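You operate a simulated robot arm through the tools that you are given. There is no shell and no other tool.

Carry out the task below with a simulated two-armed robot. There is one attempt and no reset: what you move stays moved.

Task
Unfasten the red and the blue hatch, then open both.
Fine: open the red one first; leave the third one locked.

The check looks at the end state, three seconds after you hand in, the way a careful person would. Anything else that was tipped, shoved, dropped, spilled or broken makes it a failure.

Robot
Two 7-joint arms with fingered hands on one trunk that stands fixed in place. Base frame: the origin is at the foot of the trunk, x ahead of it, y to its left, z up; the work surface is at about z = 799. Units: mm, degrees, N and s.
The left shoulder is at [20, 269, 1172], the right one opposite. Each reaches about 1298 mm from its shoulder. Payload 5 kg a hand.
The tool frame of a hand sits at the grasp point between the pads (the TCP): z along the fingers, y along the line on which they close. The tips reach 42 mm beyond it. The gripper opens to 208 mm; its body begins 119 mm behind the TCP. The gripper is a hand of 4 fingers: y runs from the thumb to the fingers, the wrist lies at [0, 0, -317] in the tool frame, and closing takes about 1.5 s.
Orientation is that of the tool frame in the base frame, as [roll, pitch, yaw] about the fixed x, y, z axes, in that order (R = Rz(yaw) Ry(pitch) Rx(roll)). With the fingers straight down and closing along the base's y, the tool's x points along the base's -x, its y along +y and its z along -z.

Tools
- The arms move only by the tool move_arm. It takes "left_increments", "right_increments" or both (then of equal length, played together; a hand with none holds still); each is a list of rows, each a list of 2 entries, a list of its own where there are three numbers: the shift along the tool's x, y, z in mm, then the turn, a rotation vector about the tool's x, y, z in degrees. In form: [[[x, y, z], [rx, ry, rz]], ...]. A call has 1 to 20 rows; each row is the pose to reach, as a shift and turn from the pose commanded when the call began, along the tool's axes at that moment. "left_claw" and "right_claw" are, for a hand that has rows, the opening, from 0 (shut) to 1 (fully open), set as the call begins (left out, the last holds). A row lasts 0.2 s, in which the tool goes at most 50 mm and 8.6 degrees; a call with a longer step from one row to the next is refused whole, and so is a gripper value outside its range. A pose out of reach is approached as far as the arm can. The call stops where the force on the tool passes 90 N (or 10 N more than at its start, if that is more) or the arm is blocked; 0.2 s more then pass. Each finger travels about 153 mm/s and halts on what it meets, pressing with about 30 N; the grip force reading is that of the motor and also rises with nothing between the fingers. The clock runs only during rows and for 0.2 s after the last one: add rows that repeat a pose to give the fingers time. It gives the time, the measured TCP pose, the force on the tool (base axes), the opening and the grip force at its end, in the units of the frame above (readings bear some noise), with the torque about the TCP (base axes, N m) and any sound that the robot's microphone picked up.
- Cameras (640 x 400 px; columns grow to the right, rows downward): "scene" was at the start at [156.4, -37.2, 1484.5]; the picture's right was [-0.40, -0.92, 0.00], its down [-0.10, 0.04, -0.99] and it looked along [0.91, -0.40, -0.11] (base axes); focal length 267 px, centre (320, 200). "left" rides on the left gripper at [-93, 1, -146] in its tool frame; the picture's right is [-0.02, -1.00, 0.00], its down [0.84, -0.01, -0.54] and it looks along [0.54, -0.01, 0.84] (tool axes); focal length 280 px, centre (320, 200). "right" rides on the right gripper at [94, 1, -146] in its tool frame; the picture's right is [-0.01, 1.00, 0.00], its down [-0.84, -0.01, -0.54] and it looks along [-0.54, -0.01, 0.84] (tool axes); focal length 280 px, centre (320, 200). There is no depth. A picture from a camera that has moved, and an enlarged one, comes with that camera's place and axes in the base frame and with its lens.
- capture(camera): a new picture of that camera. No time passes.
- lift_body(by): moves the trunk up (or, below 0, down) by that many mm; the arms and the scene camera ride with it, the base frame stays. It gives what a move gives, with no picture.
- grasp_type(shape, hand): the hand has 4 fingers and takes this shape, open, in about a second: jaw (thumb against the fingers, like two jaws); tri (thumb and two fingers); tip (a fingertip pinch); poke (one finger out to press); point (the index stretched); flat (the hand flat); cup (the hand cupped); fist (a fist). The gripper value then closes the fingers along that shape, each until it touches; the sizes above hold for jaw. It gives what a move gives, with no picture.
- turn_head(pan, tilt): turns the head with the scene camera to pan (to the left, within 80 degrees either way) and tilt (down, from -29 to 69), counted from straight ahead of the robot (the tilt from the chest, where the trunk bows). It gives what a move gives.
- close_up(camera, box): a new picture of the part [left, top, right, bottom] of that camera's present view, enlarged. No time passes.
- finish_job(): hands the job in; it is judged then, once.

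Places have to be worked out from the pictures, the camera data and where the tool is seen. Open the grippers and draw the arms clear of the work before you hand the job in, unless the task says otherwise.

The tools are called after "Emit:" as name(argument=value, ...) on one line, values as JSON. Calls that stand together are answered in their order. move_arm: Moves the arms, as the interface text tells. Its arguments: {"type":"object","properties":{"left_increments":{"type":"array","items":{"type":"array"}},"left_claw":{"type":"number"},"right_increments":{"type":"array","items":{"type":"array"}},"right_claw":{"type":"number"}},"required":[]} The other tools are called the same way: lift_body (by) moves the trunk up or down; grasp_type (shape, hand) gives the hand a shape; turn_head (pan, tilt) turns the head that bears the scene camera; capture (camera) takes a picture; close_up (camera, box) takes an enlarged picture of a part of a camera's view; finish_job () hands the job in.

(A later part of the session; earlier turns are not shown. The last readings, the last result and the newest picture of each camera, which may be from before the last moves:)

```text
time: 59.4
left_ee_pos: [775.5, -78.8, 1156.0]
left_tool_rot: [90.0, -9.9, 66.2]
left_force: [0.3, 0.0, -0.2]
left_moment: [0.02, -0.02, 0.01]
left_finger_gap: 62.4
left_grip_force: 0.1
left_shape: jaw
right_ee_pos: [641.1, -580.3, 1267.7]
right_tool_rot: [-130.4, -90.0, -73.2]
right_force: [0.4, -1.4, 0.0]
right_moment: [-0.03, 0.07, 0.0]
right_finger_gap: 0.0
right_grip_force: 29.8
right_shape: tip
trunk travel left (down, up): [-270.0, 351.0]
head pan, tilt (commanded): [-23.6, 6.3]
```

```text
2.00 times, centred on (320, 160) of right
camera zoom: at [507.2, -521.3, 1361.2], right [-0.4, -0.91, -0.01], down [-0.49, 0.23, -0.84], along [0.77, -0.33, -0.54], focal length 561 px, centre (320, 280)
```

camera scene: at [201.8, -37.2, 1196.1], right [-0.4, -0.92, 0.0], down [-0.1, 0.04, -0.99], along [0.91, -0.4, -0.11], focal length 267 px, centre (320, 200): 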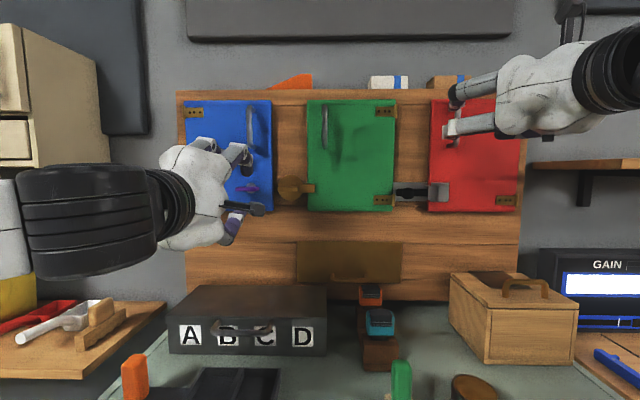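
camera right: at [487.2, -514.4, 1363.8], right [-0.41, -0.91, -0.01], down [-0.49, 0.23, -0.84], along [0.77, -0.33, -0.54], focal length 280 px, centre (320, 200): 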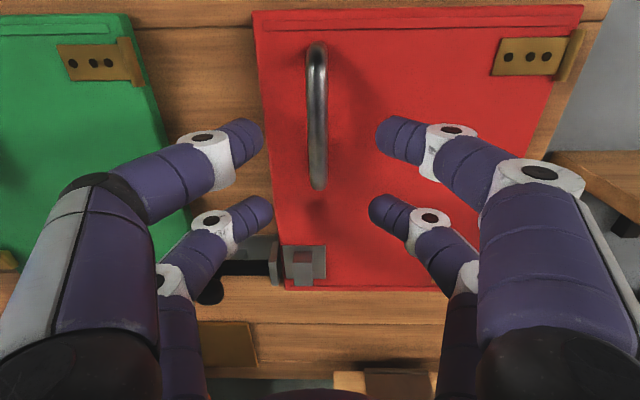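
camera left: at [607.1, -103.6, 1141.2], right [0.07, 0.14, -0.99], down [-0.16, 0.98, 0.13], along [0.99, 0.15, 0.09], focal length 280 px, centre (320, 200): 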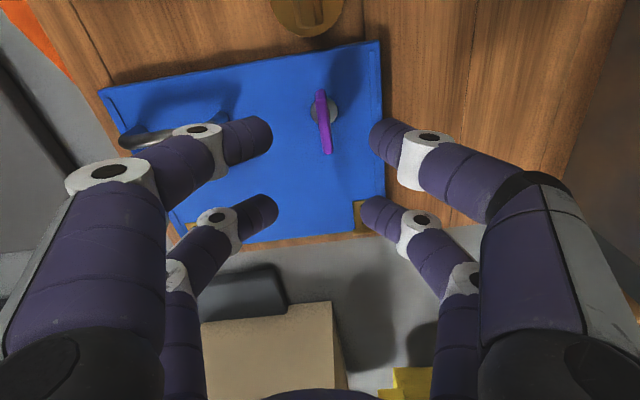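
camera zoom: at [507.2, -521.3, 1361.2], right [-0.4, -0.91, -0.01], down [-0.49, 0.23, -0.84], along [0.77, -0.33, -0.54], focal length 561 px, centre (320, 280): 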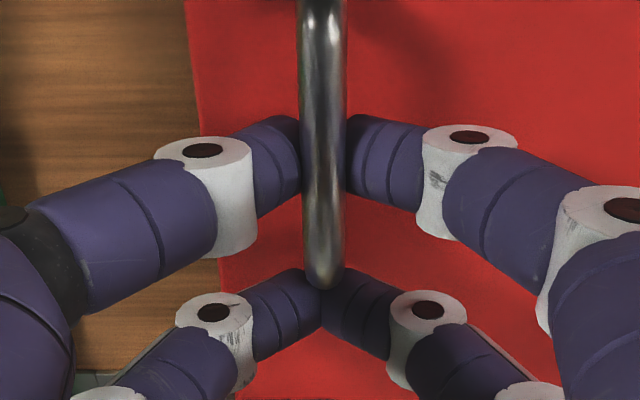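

The upper pair is hooked behind the bar. I'll pull the red door open along its hinge arc (hinge about 178 mm to the right), 10 degrees first, and watch the force.

Emit:
move_arm(right_increments=[[[0, 2.6, -7.7], [2.5, 0, 0]], [[0, 5.5, -15.3], [5, 0, 0]], [[0, 8.7, -22.8], [7.5, 0, 0]], [[0, 12.2, -30.1], [10, 0, 0]], [[0, 12.2, -30.1], [10, 0, 0]]], right_claw=0.0)

Emit:
capture(camera="scene")

Emit:
capture(camera="right")

```text
time: 60.6
left_ee_pos: [776.9, -79.5, 1156.2]
left_tool_rot: [89.7, -9.9, 66.2]
left_force: [-0.1, 0.2, -0.4]
left_moment: [-0.02, 0.0, 0.06]
left_finger_gap: 61.8
left_grip_force: 0.1
left_shape: jaw
right_ee_pos: [607.6, -579.2, 1266.8]
right_tool_rot: [-19.2, -89.9, -174.7]
right_force: [0.2, -1.6, 7.2]
right_moment: [0.02, -0.11, -0.07]
right_finger_gap: 0.0
right_grip_force: 30.2
right_shape: tip
trunk travel left (down, up): [-270.0, 351.0]
head pan, tilt (commanded): [-23.6, 6.3]
```

```text
taken
camera scene: at [201.4, -37.3, 1196.4], right [-0.4, -0.92, 0.0], down [-0.1, 0.04, -0.99], along [0.91, -0.4, -0.11], focal length 267 px, centre (320, 200)
```

scene: 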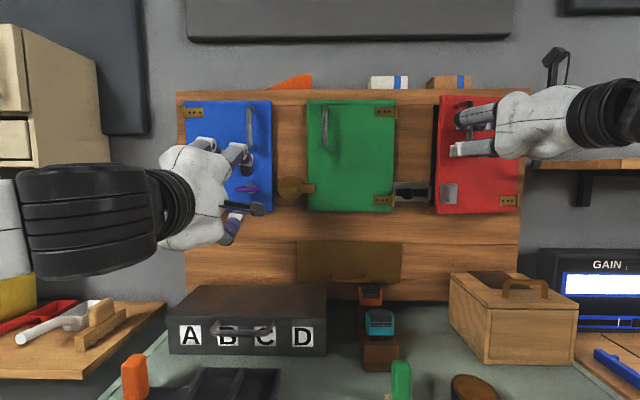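

```text
taken
camera right: at [465.2, -545.0, 1360.5], right [-0.24, -0.97, -0.01], down [-0.52, 0.14, -0.84], along [0.82, -0.19, -0.54], focal length 280 px, centre (320, 200)
```

right: 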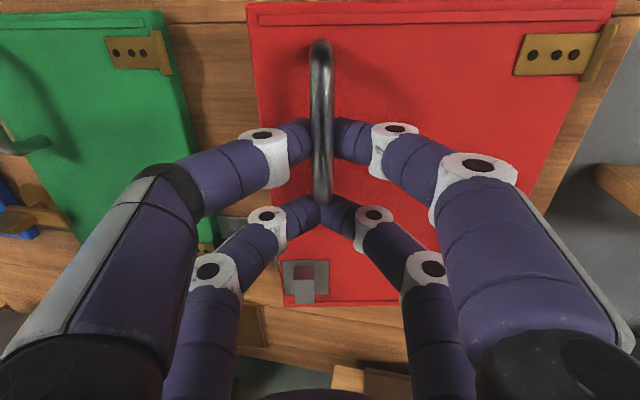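

The red door is swinging open with little force. I'll continue the same arc another 30 degrees.

Emit:
move_arm(right_increments=[[[0, 2.6, -7.7], [2.5, 0, 0]], [[0, 5.5, -15.3], [5, 0, 0]], [[0, 8.7, -22.8], [7.5, 0, 0]], [[0, 12.2, -30.1], [10, 0, 0]], [[0, 20.3, -44.2], [15, 0, 0]], [[0, 29.5, -57.6], [20, 0, 0]], [[0, 39.9, -70], [25, 0, 0]], [[0, 51.4, -81.6], [30, 0, 0]], [[0, 51.4, -81.6], [30, 0, 0]]], right_claw=0.0)

Emit:
capture(camera="scene")

Emit:
capture(camera="right")

```text
time: 62.6
left_ee_pos: [777.3, -79.5, 1156.9]
left_tool_rot: [89.9, -9.9, 66.0]
left_force: [0.1, -1.3, 0.4]
left_moment: [0.04, 0.05, 0.1]
left_finger_gap: 62.0
left_grip_force: 0.0
left_shape: jaw
right_ee_pos: [516.5, -609.6, 1266.2]
right_tool_rot: [-88.7, -89.9, -75.1]
right_force: [6.8, -10.4, -3.2]
right_moment: [0.02, 1.3, 0.04]
right_finger_gap: 0.1
right_grip_force: 30.0
right_shape: tip
trunk travel left (down, up): [-270.0, 351.0]
head pan, tilt (commanded): [-23.6, 6.3]
```

```text
taken
camera scene: at [202.1, -38.0, 1196.0], right [-0.4, -0.92, 0.0], down [-0.1, 0.04, -0.99], along [0.91, -0.4, -0.11], focal length 267 px, centre (320, 200)
```

scene: 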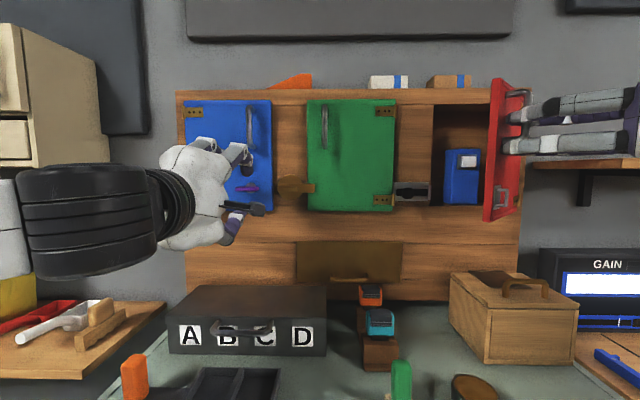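

```text
taken
camera right: at [376.3, -651.0, 1360.5], right [0.28, -0.96, -0.02], down [-0.52, -0.14, -0.84], along [0.81, 0.24, -0.54], focal length 280 px, centre (320, 200)
```

right: 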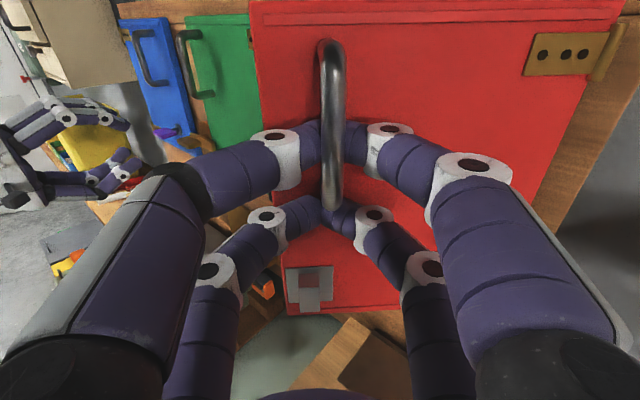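

Red is about 40 degrees open and moving freely. A hand turned much further would come near the shelf, so I'll keep its heading nearly fixed and follow the handle's arc to about 75 degrees, letting the bar turn in the fingers.

Emit:
move_arm(right_increments=[[[0, 3.5, -11.4], [-0.5, 0, 0]], [[0, 7.2, -22.4], [-1, 0, 0]], [[0, 12.1, -33.2], [-1.5, 0, 0]], [[0, 17.2, -43.8], [-2, 0, 0]], [[0, 23.5, -53.8], [-2.7, 0, 0]], [[0, 29.8, -63.4], [-3.5, 0, 0]], [[0, 37.3, -72.5], [-4.2, 0, 0]], [[0, 44.9, -81.3], [-5, 0, 0]], [[0, 56.5, -92.2], [-5, 0, 0]], [[0, 56.5, -92.2], [-5, 0, 0]]], right_claw=0.0)

Emit:
capture(camera="scene")

Emit:
capture(camera="right")

```text
time: 64.8
left_ee_pos: [776.6, -76.3, 1155.9]
left_tool_rot: [89.7, -9.7, 66.1]
left_force: [0.7, -0.1, -0.2]
left_moment: [-0.03, 0.04, 0.03]
left_finger_gap: 61.9
left_grip_force: 0.0
left_shape: jaw
right_ee_pos: [444.5, -684.5, 1268.0]
right_tool_rot: [141.4, -89.4, 49.4]
right_force: [48.6, -8.3, -33.2]
right_moment: [-1.1, 3.96, 2.47]
right_finger_gap: 0.0
right_grip_force: 30.3
right_shape: tip
trunk travel left (down, up): [-270.0, 351.0]
head pan, tilt (commanded): [-23.6, 6.3]
```

```text
taken
camera scene: at [201.9, -34.6, 1196.8], right [-0.4, -0.92, 0.0], down [-0.1, 0.04, -0.99], along [0.91, -0.4, -0.11], focal length 267 px, centre (320, 200)
```

scene: 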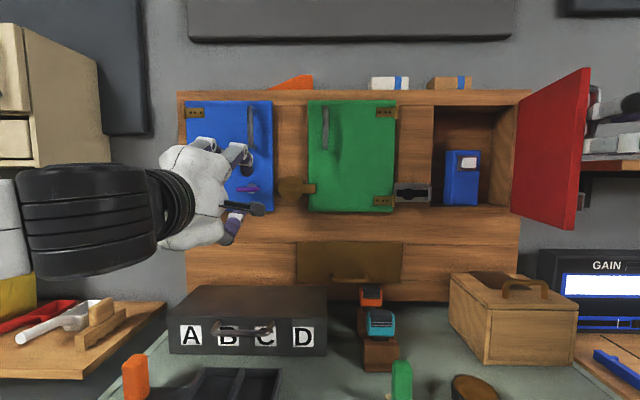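

```text
taken
camera right: at [300.6, -712.7, 1363.4], right [0.19, -0.98, -0.01], down [-0.54, -0.1, -0.84], along [0.82, 0.16, -0.55], focal length 280 px, centre (320, 200)
```

right: 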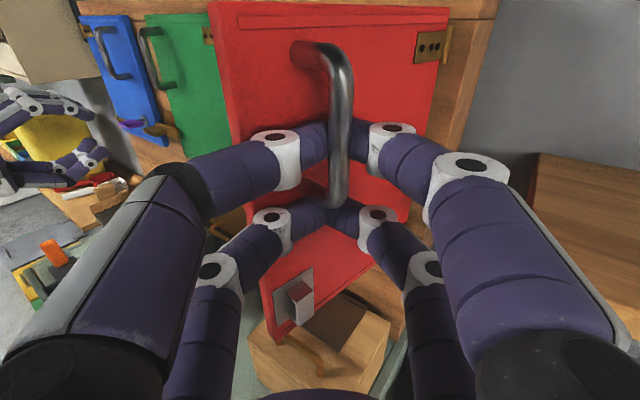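

Red stands about 75 degrees open and the interior is visible. The force has risen to about 50 N, so I'll back the handle off a few degrees to relax it before letting go.

Emit:
move_arm(right_increments=[[[0, -8.6, 7], [0, 0, 0]], [[0, -17.2, 13.9], [0, 0, 0]], [[0, -17.2, 13.9], [0, 0, 0]]], right_claw=0.0)

Emit:
capture(camera="right")

Emit:
capture(camera="scene")

```text
time: 65.6
left_ee_pos: [777.2, -73.3, 1154.9]
left_tool_rot: [89.8, -9.8, 66.3]
left_force: [0.5, 0.5, -1.2]
left_moment: [-0.01, 0.02, 0.0]
left_finger_gap: 61.7
left_grip_force: 0.0
left_shape: jaw
right_ee_pos: [458.7, -662.8, 1268.9]
right_tool_rot: [101.2, -89.9, 90.2]
right_force: [12.1, -6.2, -22.3]
right_moment: [-0.04, 1.59, 0.26]
right_finger_gap: 0.2
right_grip_force: 29.7
right_shape: tip
trunk travel left (down, up): [-270.0, 351.0]
head pan, tilt (commanded): [-23.6, 6.3]
```

```text
taken
camera right: at [315.4, -693.9, 1362.3], right [0.2, -0.98, -0.01], down [-0.53, -0.1, -0.84], along [0.82, 0.17, -0.54], focal length 280 px, centre (320, 200)
```

right: 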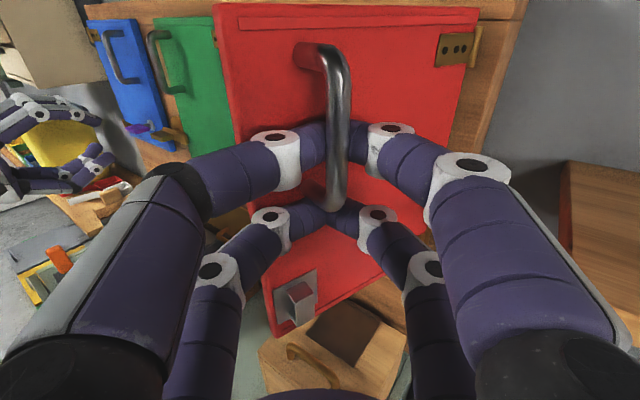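

```text
taken
camera scene: at [202.8, -33.8, 1195.9], right [-0.4, -0.92, 0.0], down [-0.1, 0.04, -0.99], along [0.91, -0.4, -0.11], focal length 267 px, centre (320, 200)
```

scene: 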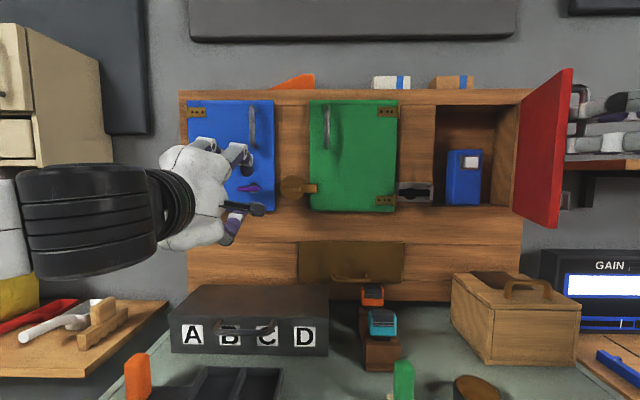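

The force is nearly relaxed with the door at about 68 degrees. I'll open the fingers and draw straight back off the handle.

Emit:
move_arm(right_increments=[[[0, 0, 0], [0, 0, 0]], [[0, 0, 0], [0, 0, 0]], [[0, 0, 0], [0, 0, 0]], [[0, 0, 0], [0, 0, 0]]], right_claw=0.35)

Emit:
capture(camera="right")

```text
time: 66.6
left_ee_pos: [777.6, -77.0, 1156.1]
left_tool_rot: [89.8, -9.8, 66.3]
left_force: [-0.1, 0.4, -0.5]
left_moment: [-0.01, -0.01, 0.04]
left_finger_gap: 62.4
left_grip_force: 0.1
left_shape: jaw
right_ee_pos: [456.3, -666.0, 1269.4]
right_tool_rot: [67.6, -89.8, 123.5]
right_force: [-0.5, 0.1, 0.4]
right_moment: [-0.03, 0.02, -0.01]
right_finger_gap: 72.4
right_grip_force: 0.1
right_shape: tip
trunk travel left (down, up): [-270.0, 351.0]
head pan, tilt (commanded): [-23.6, 6.3]
```

```text
taken
camera right: at [312.8, -696.0, 1362.5], right [0.19, -0.98, -0.01], down [-0.53, -0.09, -0.84], along [0.83, 0.17, -0.54], focal length 280 px, centre (320, 200)
```

right: 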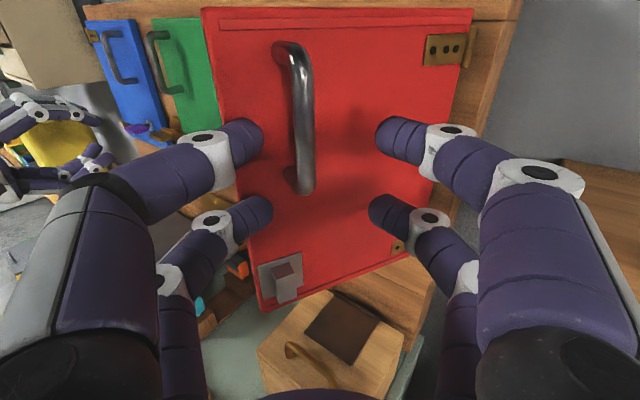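

The fingers are clear of the bar. I'll draw the hand straight back and check that the door stays put.

Emit:
move_arm(right_increments=[[[0, 0, -20], [0, 0, 0]], [[0, 0, -40], [0, 0, 0]], [[0, 0, -60], [0, 0, 0]], [[0, 0, -60], [0, 0, 0]]], right_claw=0.35)

Emit:
capture(camera="right")

Emit:
capture(camera="scene")

```text
time: 67.6
left_ee_pos: [774.3, -80.4, 1158.2]
left_tool_rot: [89.7, -9.8, 66.0]
left_force: [0.2, -0.6, -0.5]
left_moment: [-0.02, 0.04, -0.01]
left_finger_gap: 62.3
left_grip_force: 0.0
left_shape: jaw
right_ee_pos: [393.6, -680.5, 1269.8]
right_tool_rot: [68.6, -89.7, 122.2]
right_force: [0.4, -1.7, 0.2]
right_moment: [0.03, 0.02, -0.02]
right_finger_gap: 72.7
right_grip_force: 0.0
right_shape: tip
trunk travel left (down, up): [-270.0, 351.0]
head pan, tilt (commanded): [-23.6, 6.3]
```

```text
taken
camera right: at [248.8, -708.1, 1362.6], right [0.19, -0.98, -0.01], down [-0.53, -0.09, -0.84], along [0.83, 0.17, -0.54], focal length 280 px, centre (320, 200)
```

right: 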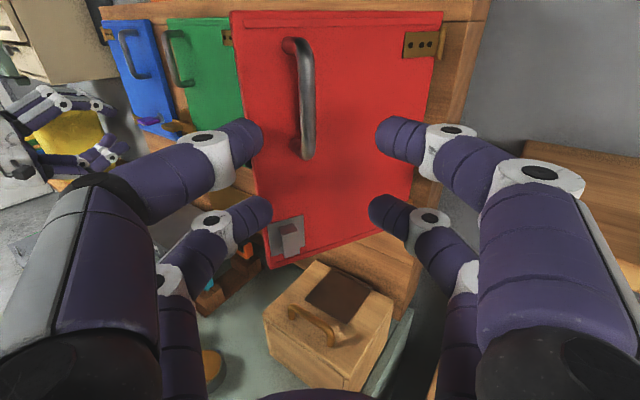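

```text
taken
camera scene: at [199.1, -36.2, 1197.0], right [-0.4, -0.92, 0.0], down [-0.1, 0.04, -0.99], along [0.91, -0.4, -0.11], focal length 267 px, centre (320, 200)
```

scene: 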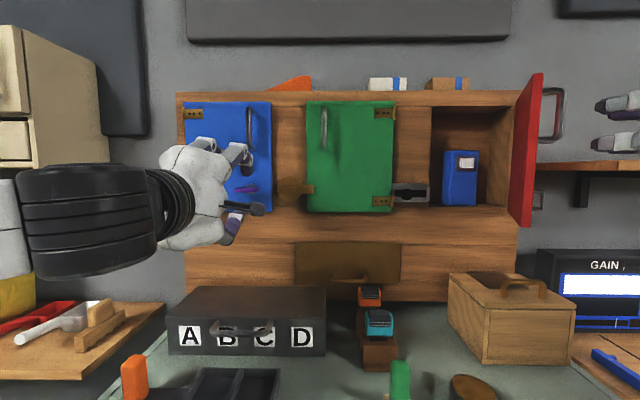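

The door seems to have come back from about 70 to 58 degrees. I'll wait a moment to see whether it is drifting or was just nudged.

Emit:
move_arm(right_increments=[[[0, 0, 0], [0, 0, 0]], [[0, 0, 0], [0, 0, 0]], [[0, 0, 0], [0, 0, 0]], [[0, 0, 0], [0, 0, 0]], [[0, 0, 0], [0, 0, 0]], [[0, 0, 0], [0, 0, 0]], [[0, 0, 0], [0, 0, 0]], [[0, 0, 0], [0, 0, 0]], [[0, 0, 0], [0, 0, 0]], [[0, 0, 0], [0, 0, 0]]])

Emit:
capture(camera="scene")

```text
time: 69.8
left_ee_pos: [774.2, -77.3, 1157.9]
left_tool_rot: [89.7, -9.7, 66.0]
left_force: [-0.2, 0.2, 0.5]
left_moment: [0.0, 0.05, -0.02]
left_finger_gap: 62.0
left_grip_force: 0.1
left_shape: jaw
right_ee_pos: [394.7, -678.5, 1267.8]
right_tool_rot: [65.5, -89.8, 125.4]
right_force: [-0.5, -0.6, -0.6]
right_moment: [-0.02, 0.0, 0.02]
right_finger_gap: 72.4
right_grip_force: 0.1
right_shape: tip
trunk travel left (down, up): [-270.0, 351.0]
head pan, tilt (commanded): [-23.6, 6.3]
```

```text
taken
camera scene: at [199.4, -35.3, 1196.9], right [-0.4, -0.92, 0.0], down [-0.1, 0.04, -0.99], along [0.91, -0.4, -0.11], focal length 267 px, centre (320, 200)
```

scene: 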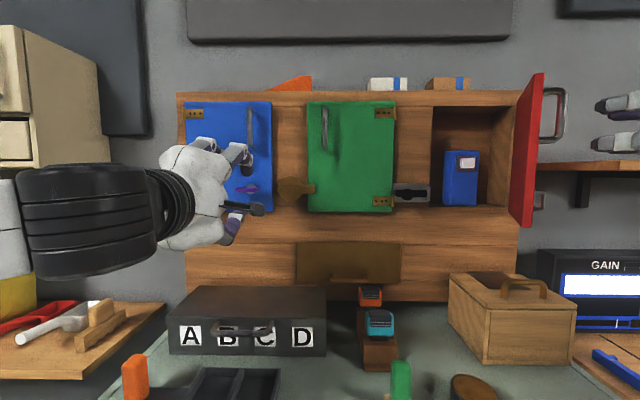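

The door is steady at about 58 degrees; the opening fingers only nudged it. I'll take the right hand around the door's free edge, above and in front of it, so I can push it wider from the inside.

Emit:
move_arm(right_increments=[[[17, -8, -12], [0, 0, 0]], [[35, -16, -24], [0, 0, 0]], [[52, -24.5, -35.3], [0, 0, 0]], [[52, -45, -21.1], [-3.86, 0, 0]], [[52, -65.4, -7], [-7.71, 0, 0]], [[52, -85.9, 7.2], [-11.57, 0, 0]], [[52, -106.3, 21.3], [-15.42, 0, 0]], [[52, -126.8, 35.5], [-19.28, 0, 0]], [[52, -147.2, 49.6], [-23.13, 0, 0]], [[52, -167.7, 63.8], [-26.99, 0, 0]], [[52, -188.1, 77.9], [-30.84, 0, 0]], [[52, -208.6, 92.1], [-34.7, 0, 0]], [[52, -208.6, 92.1], [-34.7, 0, 0]]], right_claw=0.0)

Emit:
capture(camera="right")

Emit:
capture(camera="scene")

```text
time: 72.6
left_ee_pos: [776.0, -78.3, 1156.5]
left_tool_rot: [89.8, -9.8, 66.1]
left_force: [-0.3, 1.5, 0.8]
left_moment: [0.0, 0.03, -0.07]
left_finger_gap: 62.1
left_grip_force: 0.0
left_shape: jaw
right_ee_pos: [443.6, -457.5, 1319.8]
right_tool_rot: [7.2, -89.9, 149.2]
right_force: [-0.4, 0.2, 0.2]
right_moment: [0.01, 0.04, -0.08]
right_finger_gap: 0.0
right_grip_force: 30.1
right_shape: tip
trunk travel left (down, up): [-270.0, 351.0]
head pan, tilt (commanded): [-23.6, 6.3]
```

```text
taken
camera right: at [309.3, -400.1, 1414.0], right [-0.4, -0.92, -0.01], down [-0.49, 0.23, -0.84], along [0.78, -0.33, -0.54], focal length 280 px, centre (320, 200)
```

right: 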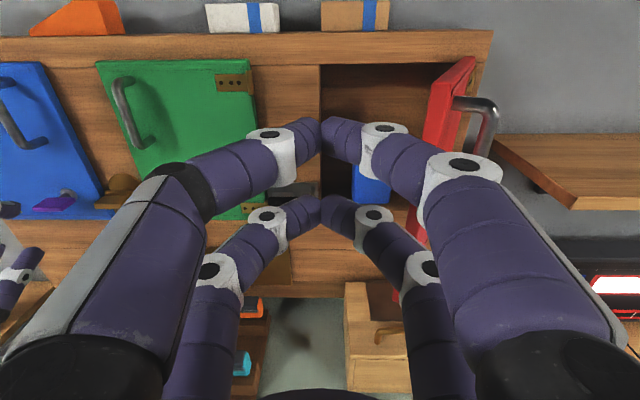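

```text
taken
camera scene: at [201.7, -36.7, 1196.3], right [-0.4, -0.92, 0.0], down [-0.1, 0.04, -0.99], along [0.91, -0.4, -0.11], focal length 267 px, centre (320, 200)
```

scene: 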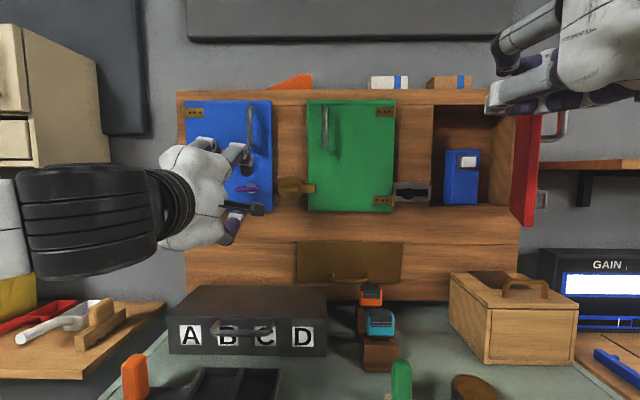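

I'm now on the inner side of the red door. I'll move forward past its free edge and then push gently right against its inner face.

Emit:
move_arm(right_increments=[[[-5, 0, 30], [0, 0, 0]], [[-10, 0, 60], [0, 0, 0]], [[-15, 0, 90], [0, 0, 0]], [[-20, 0, 120], [0, 0, 0]], [[-20, 0, 140], [0, 0, 0]], [[-20, 15, 140], [0, 0, 0]], [[-20, 30, 140], [0, 0, 0]], [[-20, 45, 140], [0, 0, 0]], [[-20, 45, 140], [0, 0, 0]]], right_claw=0.0)

Emit:
capture(camera="right")

Emit:
capture(camera="scene")

```text
time: 74.6
left_ee_pos: [776.9, -79.4, 1155.8]
left_tool_rot: [89.9, -9.9, 66.3]
left_force: [0.5, 0.6, 0.0]
left_moment: [0.02, 0.01, 0.05]
left_finger_gap: 62.1
left_grip_force: 0.1
left_shape: jaw
right_ee_pos: [556.8, -555.4, 1298.1]
right_tool_rot: [90.8, -90.0, 65.6]
right_force: [-0.5, -0.5, -0.7]
right_moment: [0.0, -0.04, 0.05]
right_finger_gap: 0.0
right_grip_force: 30.5
right_shape: tip
trunk travel left (down, up): [-270.0, 351.0]
head pan, tilt (commanded): [-23.6, 6.3]
```

```text
taken
camera right: at [421.4, -498.1, 1392.1], right [-0.4, -0.92, -0.01], down [-0.49, 0.23, -0.84], along [0.78, -0.33, -0.54], focal length 280 px, centre (320, 200)
```

right: 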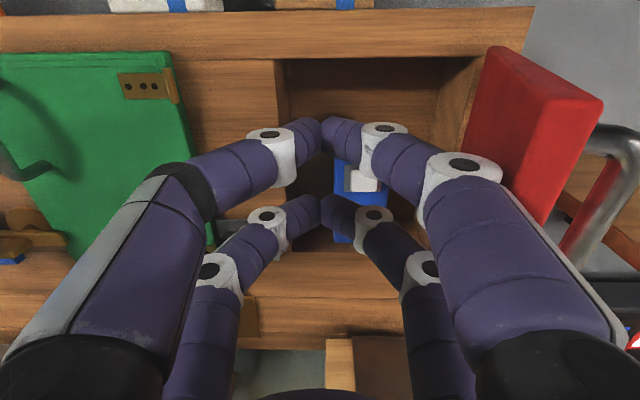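

```text
taken
camera scene: at [201.8, -37.5, 1196.2], right [-0.4, -0.92, 0.0], down [-0.1, 0.04, -0.99], along [0.91, -0.4, -0.11], focal length 267 px, centre (320, 200)
```

scene: 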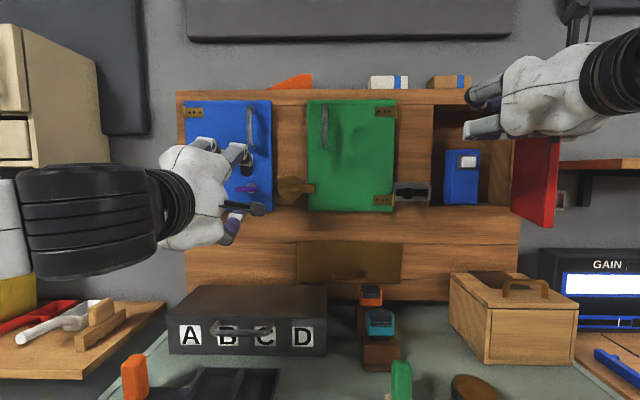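

The knuckle is on the door's inner face and it is moving easily. I'll push another 55 mm right.

Emit:
move_arm(right_increments=[[[0, 11, 0], [0, 0, 0]], [[0, 22, 0], [0, 0, 0]], [[0, 33, 0], [0, 0, 0]], [[0, 44, 0], [0, 0, 0]], [[0, 55, 0], [0, 0, 0]], [[0, 55, 0], [0, 0, 0]]], right_claw=0.0)

Emit:
capture(camera="right")

Emit:
capture(camera="scene")

```text
time: 76.0
left_ee_pos: [776.1, -78.3, 1156.8]
left_tool_rot: [89.9, -9.9, 66.3]
left_force: [0.9, 0.4, 0.5]
left_moment: [-0.01, 0.02, 0.03]
left_finger_gap: 62.0
left_grip_force: 0.1
left_shape: jaw
right_ee_pos: [533.9, -604.8, 1296.2]
right_tool_rot: [155.9, -89.9, 0.5]
right_force: [-0.3, -0.9, 0.3]
right_moment: [0.04, 0.02, 0.02]
right_finger_gap: 0.0
right_grip_force: 30.0
right_shape: tip
trunk travel left (down, up): [-270.0, 351.0]
head pan, tilt (commanded): [-23.6, 6.3]
```

```text
taken
camera right: at [399.2, -548.5, 1391.2], right [-0.4, -0.92, -0.01], down [-0.49, 0.23, -0.84], along [0.78, -0.33, -0.54], focal length 280 px, centre (320, 200)
```

right: 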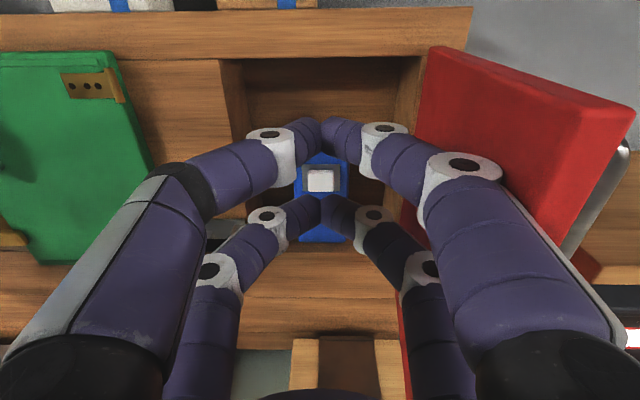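

```text
taken
camera scene: at [201.8, -37.4, 1196.2], right [-0.4, -0.92, 0.0], down [-0.1, 0.04, -0.99], along [0.91, -0.4, -0.11], focal length 267 px, centre (320, 200)
```

scene: 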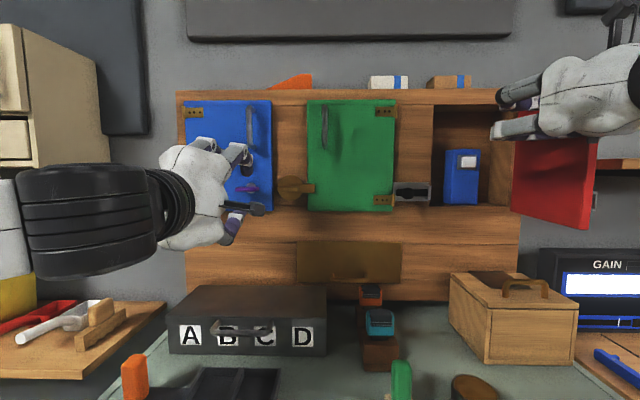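

Red is now open about 80 degrees and clear of the shelf. I'll ease the right hand left off the door, then draw it back and out of the way.

Emit:
move_arm(right_increments=[[[0, -25, 0], [0, 0, 0]], [[0, -50, 0], [0, 0, 0]], [[0, -80, 0], [0, 0, 0]], [[5, -90, -30], [0, 0, 0]], [[10, -90, -60], [0, 0, 0]], [[15, -90, -90], [0, 0, 0]], [[20, -90, -120], [0, 0, 0]], [[25, -90, -140], [0, 0, 0]], [[25, -90, -140], [0, 0, 0]]], right_claw=0.0)

Emit:
capture(camera="scene")

Emit:
capture(camera="left")

```text
time: 78.0
left_ee_pos: [775.7, -79.0, 1156.3]
left_tool_rot: [89.9, -9.9, 66.2]
left_force: [-0.3, 0.5, -0.1]
left_moment: [0.02, -0.01, 0.01]
left_finger_gap: 62.1
left_grip_force: 0.0
left_shape: jaw
right_ee_pos: [441.7, -466.6, 1324.1]
right_tool_rot: [-40.5, -90.0, -163.1]
right_force: [-0.5, 0.3, 1.2]
right_moment: [0.0, 0.02, -0.04]
right_finger_gap: 0.1
right_grip_force: 30.3
right_shape: tip
trunk travel left (down, up): [-270.0, 351.0]
head pan, tilt (commanded): [-23.6, 6.3]
```

```text
taken
camera scene: at [201.6, -36.9, 1196.2], right [-0.4, -0.92, 0.0], down [-0.1, 0.04, -0.99], along [0.91, -0.4, -0.11], focal length 267 px, centre (320, 200)
```

scene: 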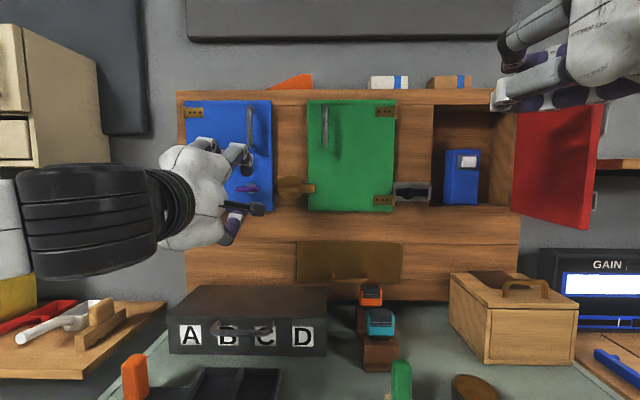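

```text
taken
camera left: at [606.9, -103.4, 1141.0], right [0.07, 0.14, -0.99], down [-0.16, 0.98, 0.13], along [0.99, 0.15, 0.09], focal length 280 px, centre (320, 200)
```

left: 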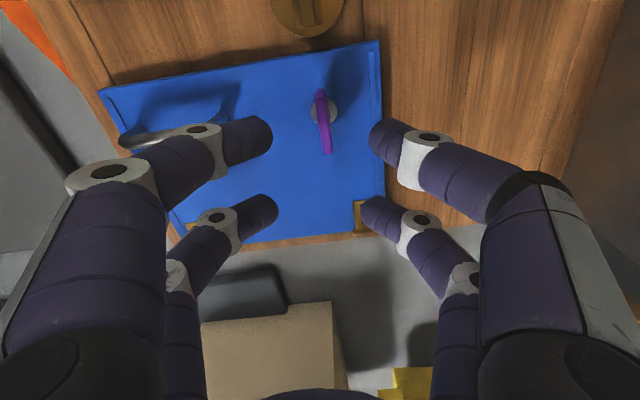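

Red stays open. Now the left hand: I'll rotate it back upright (camera on top) and raise it in front of the blue handle, clear of the door.

Emit:
move_arm(left_increments=[[[-0.4, 9.1, -0.5], [0, 0, -7.69]], [[-0.8, 18.3, -0.9], [0, 0, -15.38]], [[-1.2, 27.4, -1.4], [0, 0, -23.08]], [[-1.7, 36.6, -1.8], [0, 0, -30.77]], [[-2.1, 45.7, -2.3], [0, 0, -38.46]], [[-2.5, 54.8, -2.8], [0, 0, -46.15]], [[-2.9, 64, -3.2], [0, 0, -53.85]], [[-3.3, 73.1, -3.7], [0, 0, -61.54]], [[-3.7, 82.2, -4.2], [0, 0, -69.23]], [[-4.2, 91.4, -4.6], [0, 0, -76.92]], [[-4.6, 100.5, -5.1], [0, 0, -84.62]], [[-5, 109.7, -5.5], [0, 0, -92.31]], [[-5.4, 118.8, -6], [0, 0, -100]], [[-5.4, 118.8, -6], [0, 0, -100]]], left_claw=0.35)

Emit:
capture(camera="left")

Emit:
close_up(camera="left", box=[220, 40, 420, 240])

```text
time: 81.0
left_ee_pos: [762.8, -99.4, 1270.4]
left_tool_rot: [-58.6, 89.8, -82.4]
left_force: [0.8, 0.1, -0.6]
left_moment: [0.05, 0.0, 0.0]
left_finger_gap: 72.3
left_grip_force: 0.1
left_shape: jaw
right_ee_pos: [442.3, -466.5, 1325.3]
right_tool_rot: [-133.9, -89.9, -69.8]
right_force: [-0.1, -0.5, -0.1]
right_moment: [0.02, 0.01, 0.01]
right_finger_gap: 0.0
right_grip_force: 30.2
right_shape: tip
trunk travel left (down, up): [-270.0, 351.0]
head pan, tilt (commanded): [-23.6, 6.3]
```

```text
taken
camera left: at [631.2, -38.9, 1364.1], right [-0.4, -0.91, 0.02], down [-0.5, 0.2, -0.84], along [0.77, -0.35, -0.54], focal length 280 px, centre (320, 200)
```

left: 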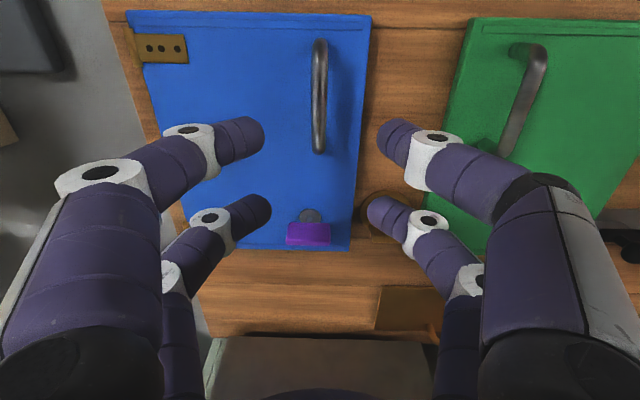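

```text
2.00 times, centred on (320, 140) of left
camera zoom: at [631.2, -38.9, 1364.1], right [-0.4, -0.91, 0.02], down [-0.5, 0.2, -0.84], along [0.77, -0.35, -0.54], focal length 561 px, centre (320, 320)
```

zoom: 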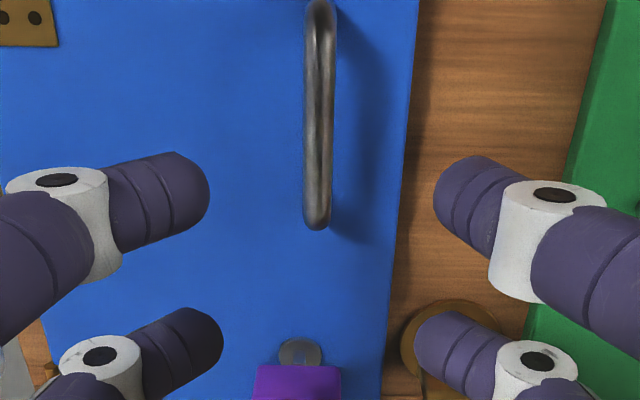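

The left hand is centred on the blue handle at the right height. I'll advance 81 mm so the fingers straddle the bar, as I did on red.

Emit:
move_arm(left_increments=[[[0, 0, 20], [0, 0, 0]], [[0, 0, 40], [0, 0, 0]], [[0, 0, 60], [0, 0, 0]], [[0, 0, 72], [0, 0, 0]], [[0, 0, 81], [0, 0, 0]], [[0, 0, 81], [0, 0, 0]]], left_claw=0.35)

Emit:
close_up(camera="left", box=[220, 60, 420, 260])

```text
time: 82.4
left_ee_pos: [837.3, -130.1, 1269.7]
left_tool_rot: [-39.9, 89.7, -63.9]
left_force: [-0.2, -0.7, -0.2]
left_moment: [0.01, -0.01, -0.02]
left_finger_gap: 72.4
left_grip_force: 0.0
left_shape: jaw
right_ee_pos: [442.6, -466.5, 1325.5]
right_tool_rot: [32.4, -90.0, 124.0]
right_force: [-0.3, 0.6, -0.3]
right_moment: [-0.01, 0.01, -0.01]
right_finger_gap: 0.1
right_grip_force: 29.8
right_shape: tip
trunk travel left (down, up): [-270.0, 351.0]
head pan, tilt (commanded): [-23.6, 6.3]
```

```text
2.00 times, centred on (320, 160) of left
camera zoom: at [705.2, -70.0, 1363.8], right [-0.4, -0.91, 0.02], down [-0.5, 0.2, -0.84], along [0.77, -0.35, -0.54], focal length 561 px, centre (320, 280)
```

zoom: 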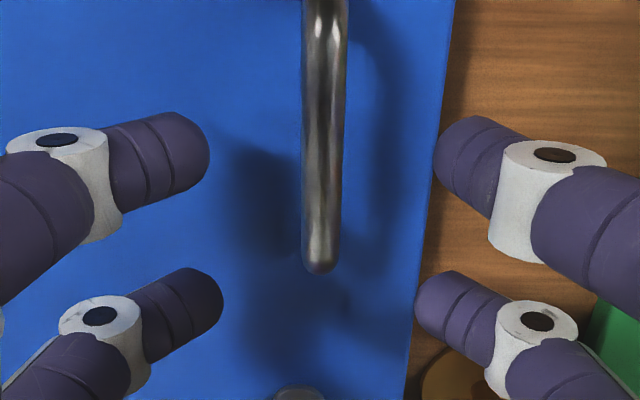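

The bar sits between the fingers. I'll close behind it.

Emit:
move_arm(left_increments=[[[0, 0, 0], [0, 0, 0]], [[0, 0, 0], [0, 0, 0]], [[0, 0, 0], [0, 0, 0]], [[0, 0, 0], [0, 0, 0]], [[0, 0, 0], [0, 0, 0]]], left_claw=0.0)

Emit:
close_up(camera="left", box=[220, 60, 420, 260])

```text
time: 83.6
left_ee_pos: [836.1, -130.3, 1271.2]
left_tool_rot: [-39.1, 89.8, -62.9]
left_force: [-1.0, 0.4, 0.5]
left_moment: [0.01, 0.02, -0.01]
left_finger_gap: 1.0
left_grip_force: 30.2
left_shape: jaw
right_ee_pos: [442.5, -467.4, 1325.2]
right_tool_rot: [-69.9, -89.9, -133.6]
right_force: [0.5, -1.2, -0.3]
right_moment: [0.01, -0.03, 0.01]
right_finger_gap: 0.0
right_grip_force: 29.8
right_shape: tip
trunk travel left (down, up): [-270.0, 351.0]
head pan, tilt (commanded): [-23.6, 6.3]
```

```text
2.00 times, centred on (320, 160) of left
camera zoom: at [704.9, -69.9, 1363.9], right [-0.4, -0.91, 0.02], down [-0.5, 0.2, -0.84], along [0.77, -0.35, -0.54], focal length 561 px, centre (320, 280)
```

zoom: 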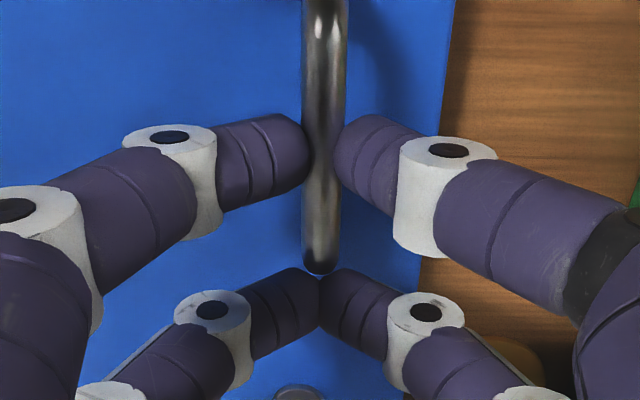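

The handle is gripped. I'll pull the blue door along its arc (hinge about 167 mm to the left), 10 degrees first.

Emit:
move_arm(left_increments=[[[0, 2.6, -7.2], [2.5, 0, 0]], [[0, 5.6, -14.3], [5, 0, 0]], [[0, 8.8, -21.3], [7.5, 0, 0]], [[0, 12.4, -28.1], [10, 0, 0]], [[0, 12.4, -28.1], [10, 0, 0]]], left_claw=0.0)

Emit:
capture(camera="left")

Emit:
capture(camera="scene")

```text
time: 84.8
left_ee_pos: [816.9, -106.2, 1271.2]
left_tool_rot: [-60.3, 89.9, -94.2]
left_force: [10.0, 8.1, -2.7]
left_moment: [-0.22, 0.35, 0.43]
left_finger_gap: 0.3
left_grip_force: 29.5
left_shape: jaw
right_ee_pos: [442.7, -465.6, 1325.4]
right_tool_rot: [112.3, -89.9, 44.2]
right_force: [0.5, 0.4, 0.5]
right_moment: [0.02, 0.03, -0.06]
right_finger_gap: 0.1
right_grip_force: 30.1
right_shape: tip
trunk travel left (down, up): [-270.0, 351.0]
head pan, tilt (commanded): [-23.6, 6.3]
```

```text
taken
camera left: at [697.3, -24.0, 1364.2], right [-0.56, -0.83, 0.02], down [-0.45, 0.29, -0.84], along [0.7, -0.48, -0.54], focal length 280 px, centre (320, 200)
```

left: 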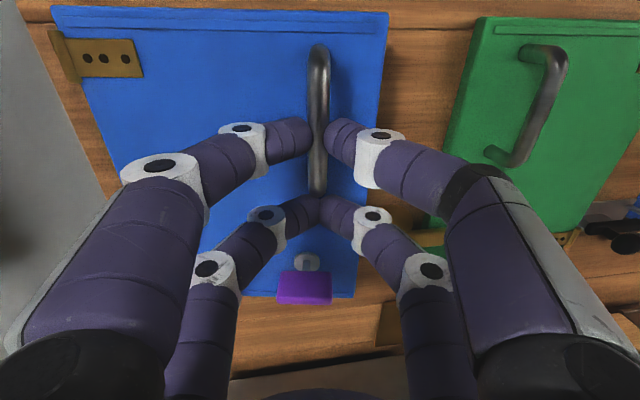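

```text
taken
camera scene: at [202.6, -36.2, 1196.1], right [-0.4, -0.92, 0.0], down [-0.1, 0.04, -0.99], along [0.91, -0.4, -0.11], focal length 267 px, centre (320, 200)
```

scene: 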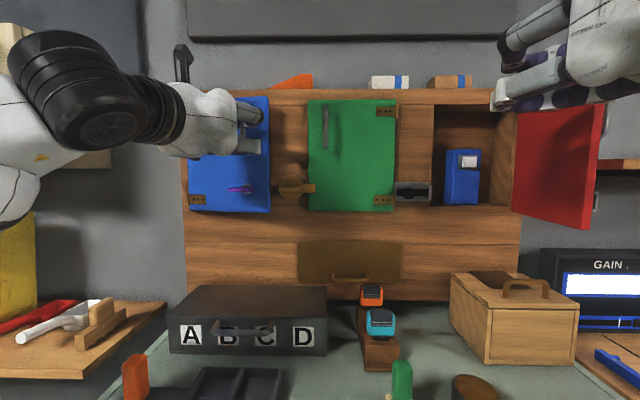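

Blue is coming open (about 10 degrees) at low force. I'll continue another 30 degrees along the arc.

Emit:
move_arm(left_increments=[[[0, 2.6, -7.2], [2.5, 0, 0]], [[0, 5.6, -14.3], [5, 0, 0]], [[0, 8.8, -21.3], [7.5, 0, 0]], [[0, 12.4, -28.1], [10, 0, 0]], [[0, 20.3, -41.2], [15, 0, 0]], [[0, 29.4, -53.6], [20, 0, 0]], [[0, 39.5, -65.1], [25, 0, 0]], [[0, 50.6, -75.8], [30, 0, 0]], [[0, 50.6, -75.8], [30, 0, 0]]], left_claw=0.0)

Emit:
capture(camera="left")

Emit:
capture(camera="scene")

```text
time: 86.8
left_ee_pos: [779.7, -24.3, 1270.3]
left_tool_rot: [4.4, 89.8, -59.5]
left_force: [0.8, 1.3, -0.7]
left_moment: [-0.02, -0.03, 0.04]
left_finger_gap: 0.3
left_grip_force: 30.3
left_shape: jaw
right_ee_pos: [442.2, -466.8, 1324.6]
right_tool_rot: [21.3, -90.0, 135.1]
right_force: [0.4, 0.2, 0.1]
right_moment: [0.02, 0.03, -0.07]
right_finger_gap: 0.0
right_grip_force: 30.3
right_shape: tip
trunk travel left (down, up): [-270.0, 351.0]
head pan, tilt (commanded): [-23.6, 6.3]
```

```text
taken
camera left: at [717.9, 108.0, 1363.3], right [-0.9, -0.44, 0.01], down [-0.25, 0.48, -0.84], along [0.36, -0.76, -0.54], focal length 280 px, centre (320, 200)
```

left: 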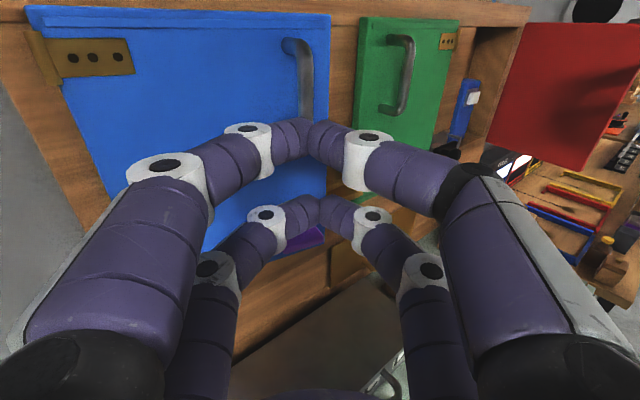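

```text
taken
camera scene: at [201.8, -37.0, 1196.3], right [-0.4, -0.92, 0.0], down [-0.1, 0.04, -0.99], along [0.91, -0.4, -0.11], focal length 267 px, centre (320, 200)
```

scene: 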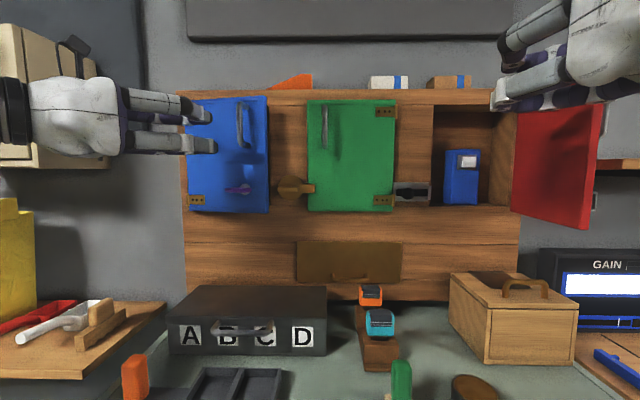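

The fingers slipped off the blue bar; the door is ajar about 11 degrees and undamaged. I'll reopen the left hand, turn it back to square up with the ajar door, and line up on the handle for a deeper grip.

Emit:
move_arm(left_increments=[[[0, -2, -20], [0, 0, 0]], [[0, -10, -20], [-4.8, 0, 0]], [[0, -18, -14], [-9.7, 0, 0]], [[0, -27, -4], [-14.5, 0, 0]], [[0, -36, 6], [-19.3, 0, 0]], [[0, -41, 14], [-24.2, 0, 0]], [[0, -44.5, 21.7], [-29, 0, 0]], [[0, -44.5, 21.7], [-29, 0, 0]]], left_claw=0.35)

Emit:
capture(camera="left")

Emit:
capture(camera="scene")

```text
time: 88.6
left_ee_pos: [748.9, -63.0, 1270.7]
left_tool_rot: [-30.2, 89.8, -65.1]
left_force: [0.1, -0.3, 0.1]
left_moment: [0.03, 0.04, 0.01]
left_finger_gap: 72.7
left_grip_force: 0.1
left_shape: jaw
right_ee_pos: [442.8, -467.1, 1324.6]
right_tool_rot: [-153.8, -90.0, -49.8]
right_force: [-0.2, -0.7, 0.3]
right_moment: [-0.01, -0.04, 0.04]
right_finger_gap: 0.0
right_grip_force: 30.0
right_shape: tip
trunk travel left (down, up): [-270.0, 351.0]
head pan, tilt (commanded): [-23.6, 6.3]
```

```text
taken
camera left: at [632.6, 22.2, 1363.8], right [-0.57, -0.82, 0.02], down [-0.45, 0.29, -0.84], along [0.69, -0.49, -0.54], focal length 280 px, centre (320, 200)
```

left: 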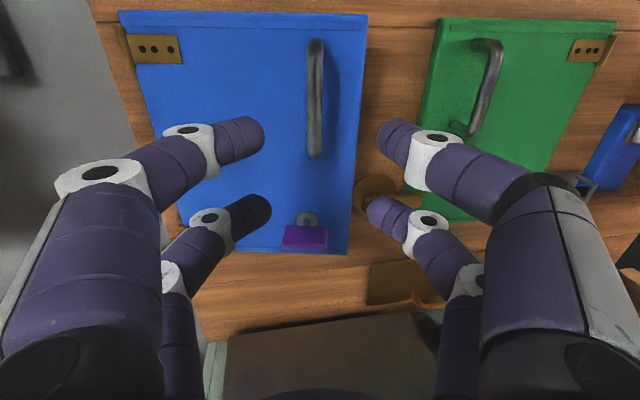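

```text
taken
camera scene: at [201.9, -37.5, 1196.1], right [-0.4, -0.92, 0.0], down [-0.1, 0.04, -0.99], along [0.91, -0.4, -0.11], focal length 267 px, centre (320, 200)
```

scene: 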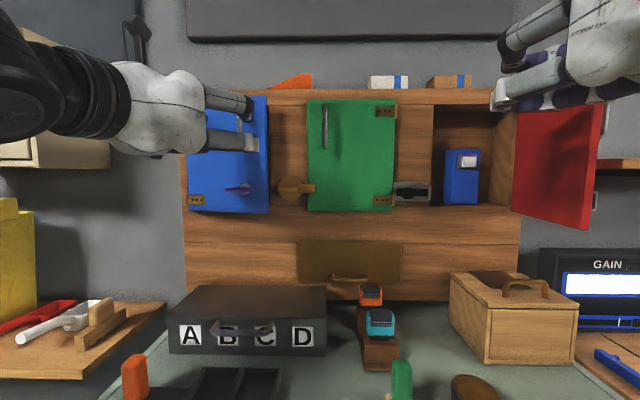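

The bar is about 87 mm ahead and 4 to 5 mm left of centre. I'll shift left 4.5 mm and advance 81 mm, deeper than last time.

Emit:
move_arm(left_increments=[[[0, 2, 20], [0, 0, 0]], [[0, 4.5, 40], [0, 0, 0]], [[0, 4.5, 58], [0, 0, 0]], [[0, 4.5, 70], [0, 0, 0]], [[0, 4.5, 81], [0, 0, 0]], [[0, 4.5, 81], [0, 0, 0]]], left_claw=0.35)

Emit:
close_up(camera="left", box=[220, 60, 420, 260])

```text
time: 90.0
left_ee_pos: [818.5, -104.2, 1271.4]
left_tool_rot: [-24.7, 89.8, -59.5]
left_force: [0.2, 0.5, -0.6]
left_moment: [0.03, 0.0, 0.06]
left_finger_gap: 72.7
left_grip_force: 0.0
left_shape: jaw
right_ee_pos: [442.8, -466.9, 1324.9]
right_tool_rot: [-129.2, -90.0, -74.5]
right_force: [0.1, -0.5, 0.5]
right_moment: [-0.02, -0.01, 0.07]
right_finger_gap: 0.2
right_grip_force: 29.8
right_shape: tip
trunk travel left (down, up): [-270.0, 351.0]
head pan, tilt (commanded): [-23.6, 6.3]
```

```text
2.00 times, centred on (320, 160) of left
camera zoom: at [701.4, -19.9, 1364.6], right [-0.57, -0.82, 0.02], down [-0.45, 0.3, -0.84], along [0.69, -0.49, -0.54], focal length 561 px, centre (320, 280)
```

zoom: 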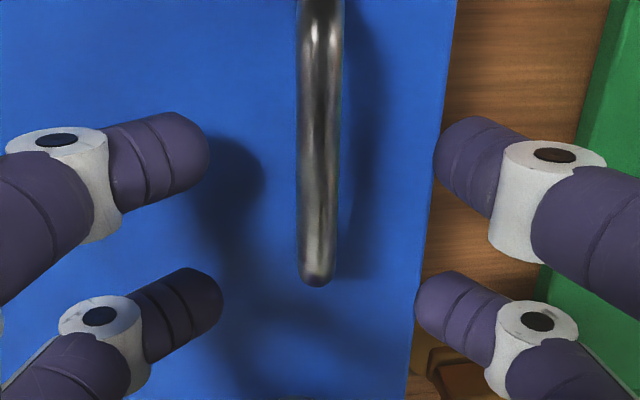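

The bar is still about 13 mm ahead of the grasp point. I'll go 8 mm deeper and close.

Emit:
move_arm(left_increments=[[[0, 0.5, 4], [0, 0, 0]], [[0, 1, 8], [0, 0, 0]], [[0, 1, 8], [0, 0, 0]]], left_claw=0.35)

Emit:
move_arm(left_increments=[[[0, 0, 0], [0, 0, 0]], [[0, 0, 0], [0, 0, 0]], [[0, 0, 0], [0, 0, 0]], [[0, 0, 0], [0, 0, 0]], [[0, 0, 0], [0, 0, 0]]], left_claw=0.0)

Emit:
close_up(camera="left", box=[220, 60, 420, 260])

```text
time: 90.8
left_ee_pos: [825.7, -109.8, 1271.1]
left_tool_rot: [-26.3, 89.8, -61.3]
left_force: [0.1, -0.1, -0.2]
left_moment: [0.03, 0.0, 0.0]
left_finger_gap: 72.6
left_grip_force: 0.0
left_shape: jaw
right_ee_pos: [442.2, -467.7, 1324.8]
right_tool_rot: [-136.4, -89.9, -67.1]
right_force: [0.3, 0.3, 0.7]
right_moment: [0.0, 0.03, 0.02]
right_finger_gap: 0.0
right_grip_force: 30.3
right_shape: tip
trunk travel left (down, up): [-270.0, 351.0]
head pan, tilt (commanded): [-23.6, 6.3]
```

```text
time: 92.0
left_ee_pos: [826.4, -111.2, 1271.0]
left_tool_rot: [-52.9, 89.9, -87.8]
left_force: [-1.0, -0.1, -8.6]
left_moment: [0.44, 0.49, -0.03]
left_finger_gap: 0.1
left_grip_force: 29.8
left_shape: jaw
right_ee_pos: [442.4, -467.3, 1324.4]
right_tool_rot: [179.9, -90.0, -23.5]
right_force: [-0.3, -0.3, 0.3]
right_moment: [0.04, 0.0, -0.05]
right_finger_gap: 0.0
right_grip_force: 30.2
right_shape: tip
trunk travel left (down, up): [-270.0, 351.0]
head pan, tilt (commanded): [-23.6, 6.3]
```

```text
2.00 times, centred on (320, 160) of left
camera zoom: at [708.7, -25.2, 1364.1], right [-0.57, -0.82, 0.02], down [-0.45, 0.3, -0.84], along [0.69, -0.49, -0.54], focal length 561 px, centre (320, 280)
```

zoom: 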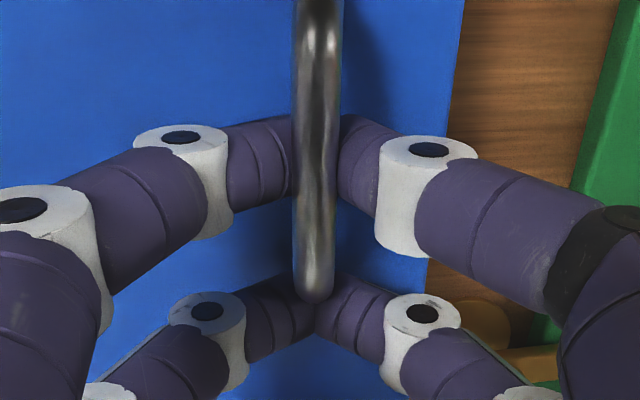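

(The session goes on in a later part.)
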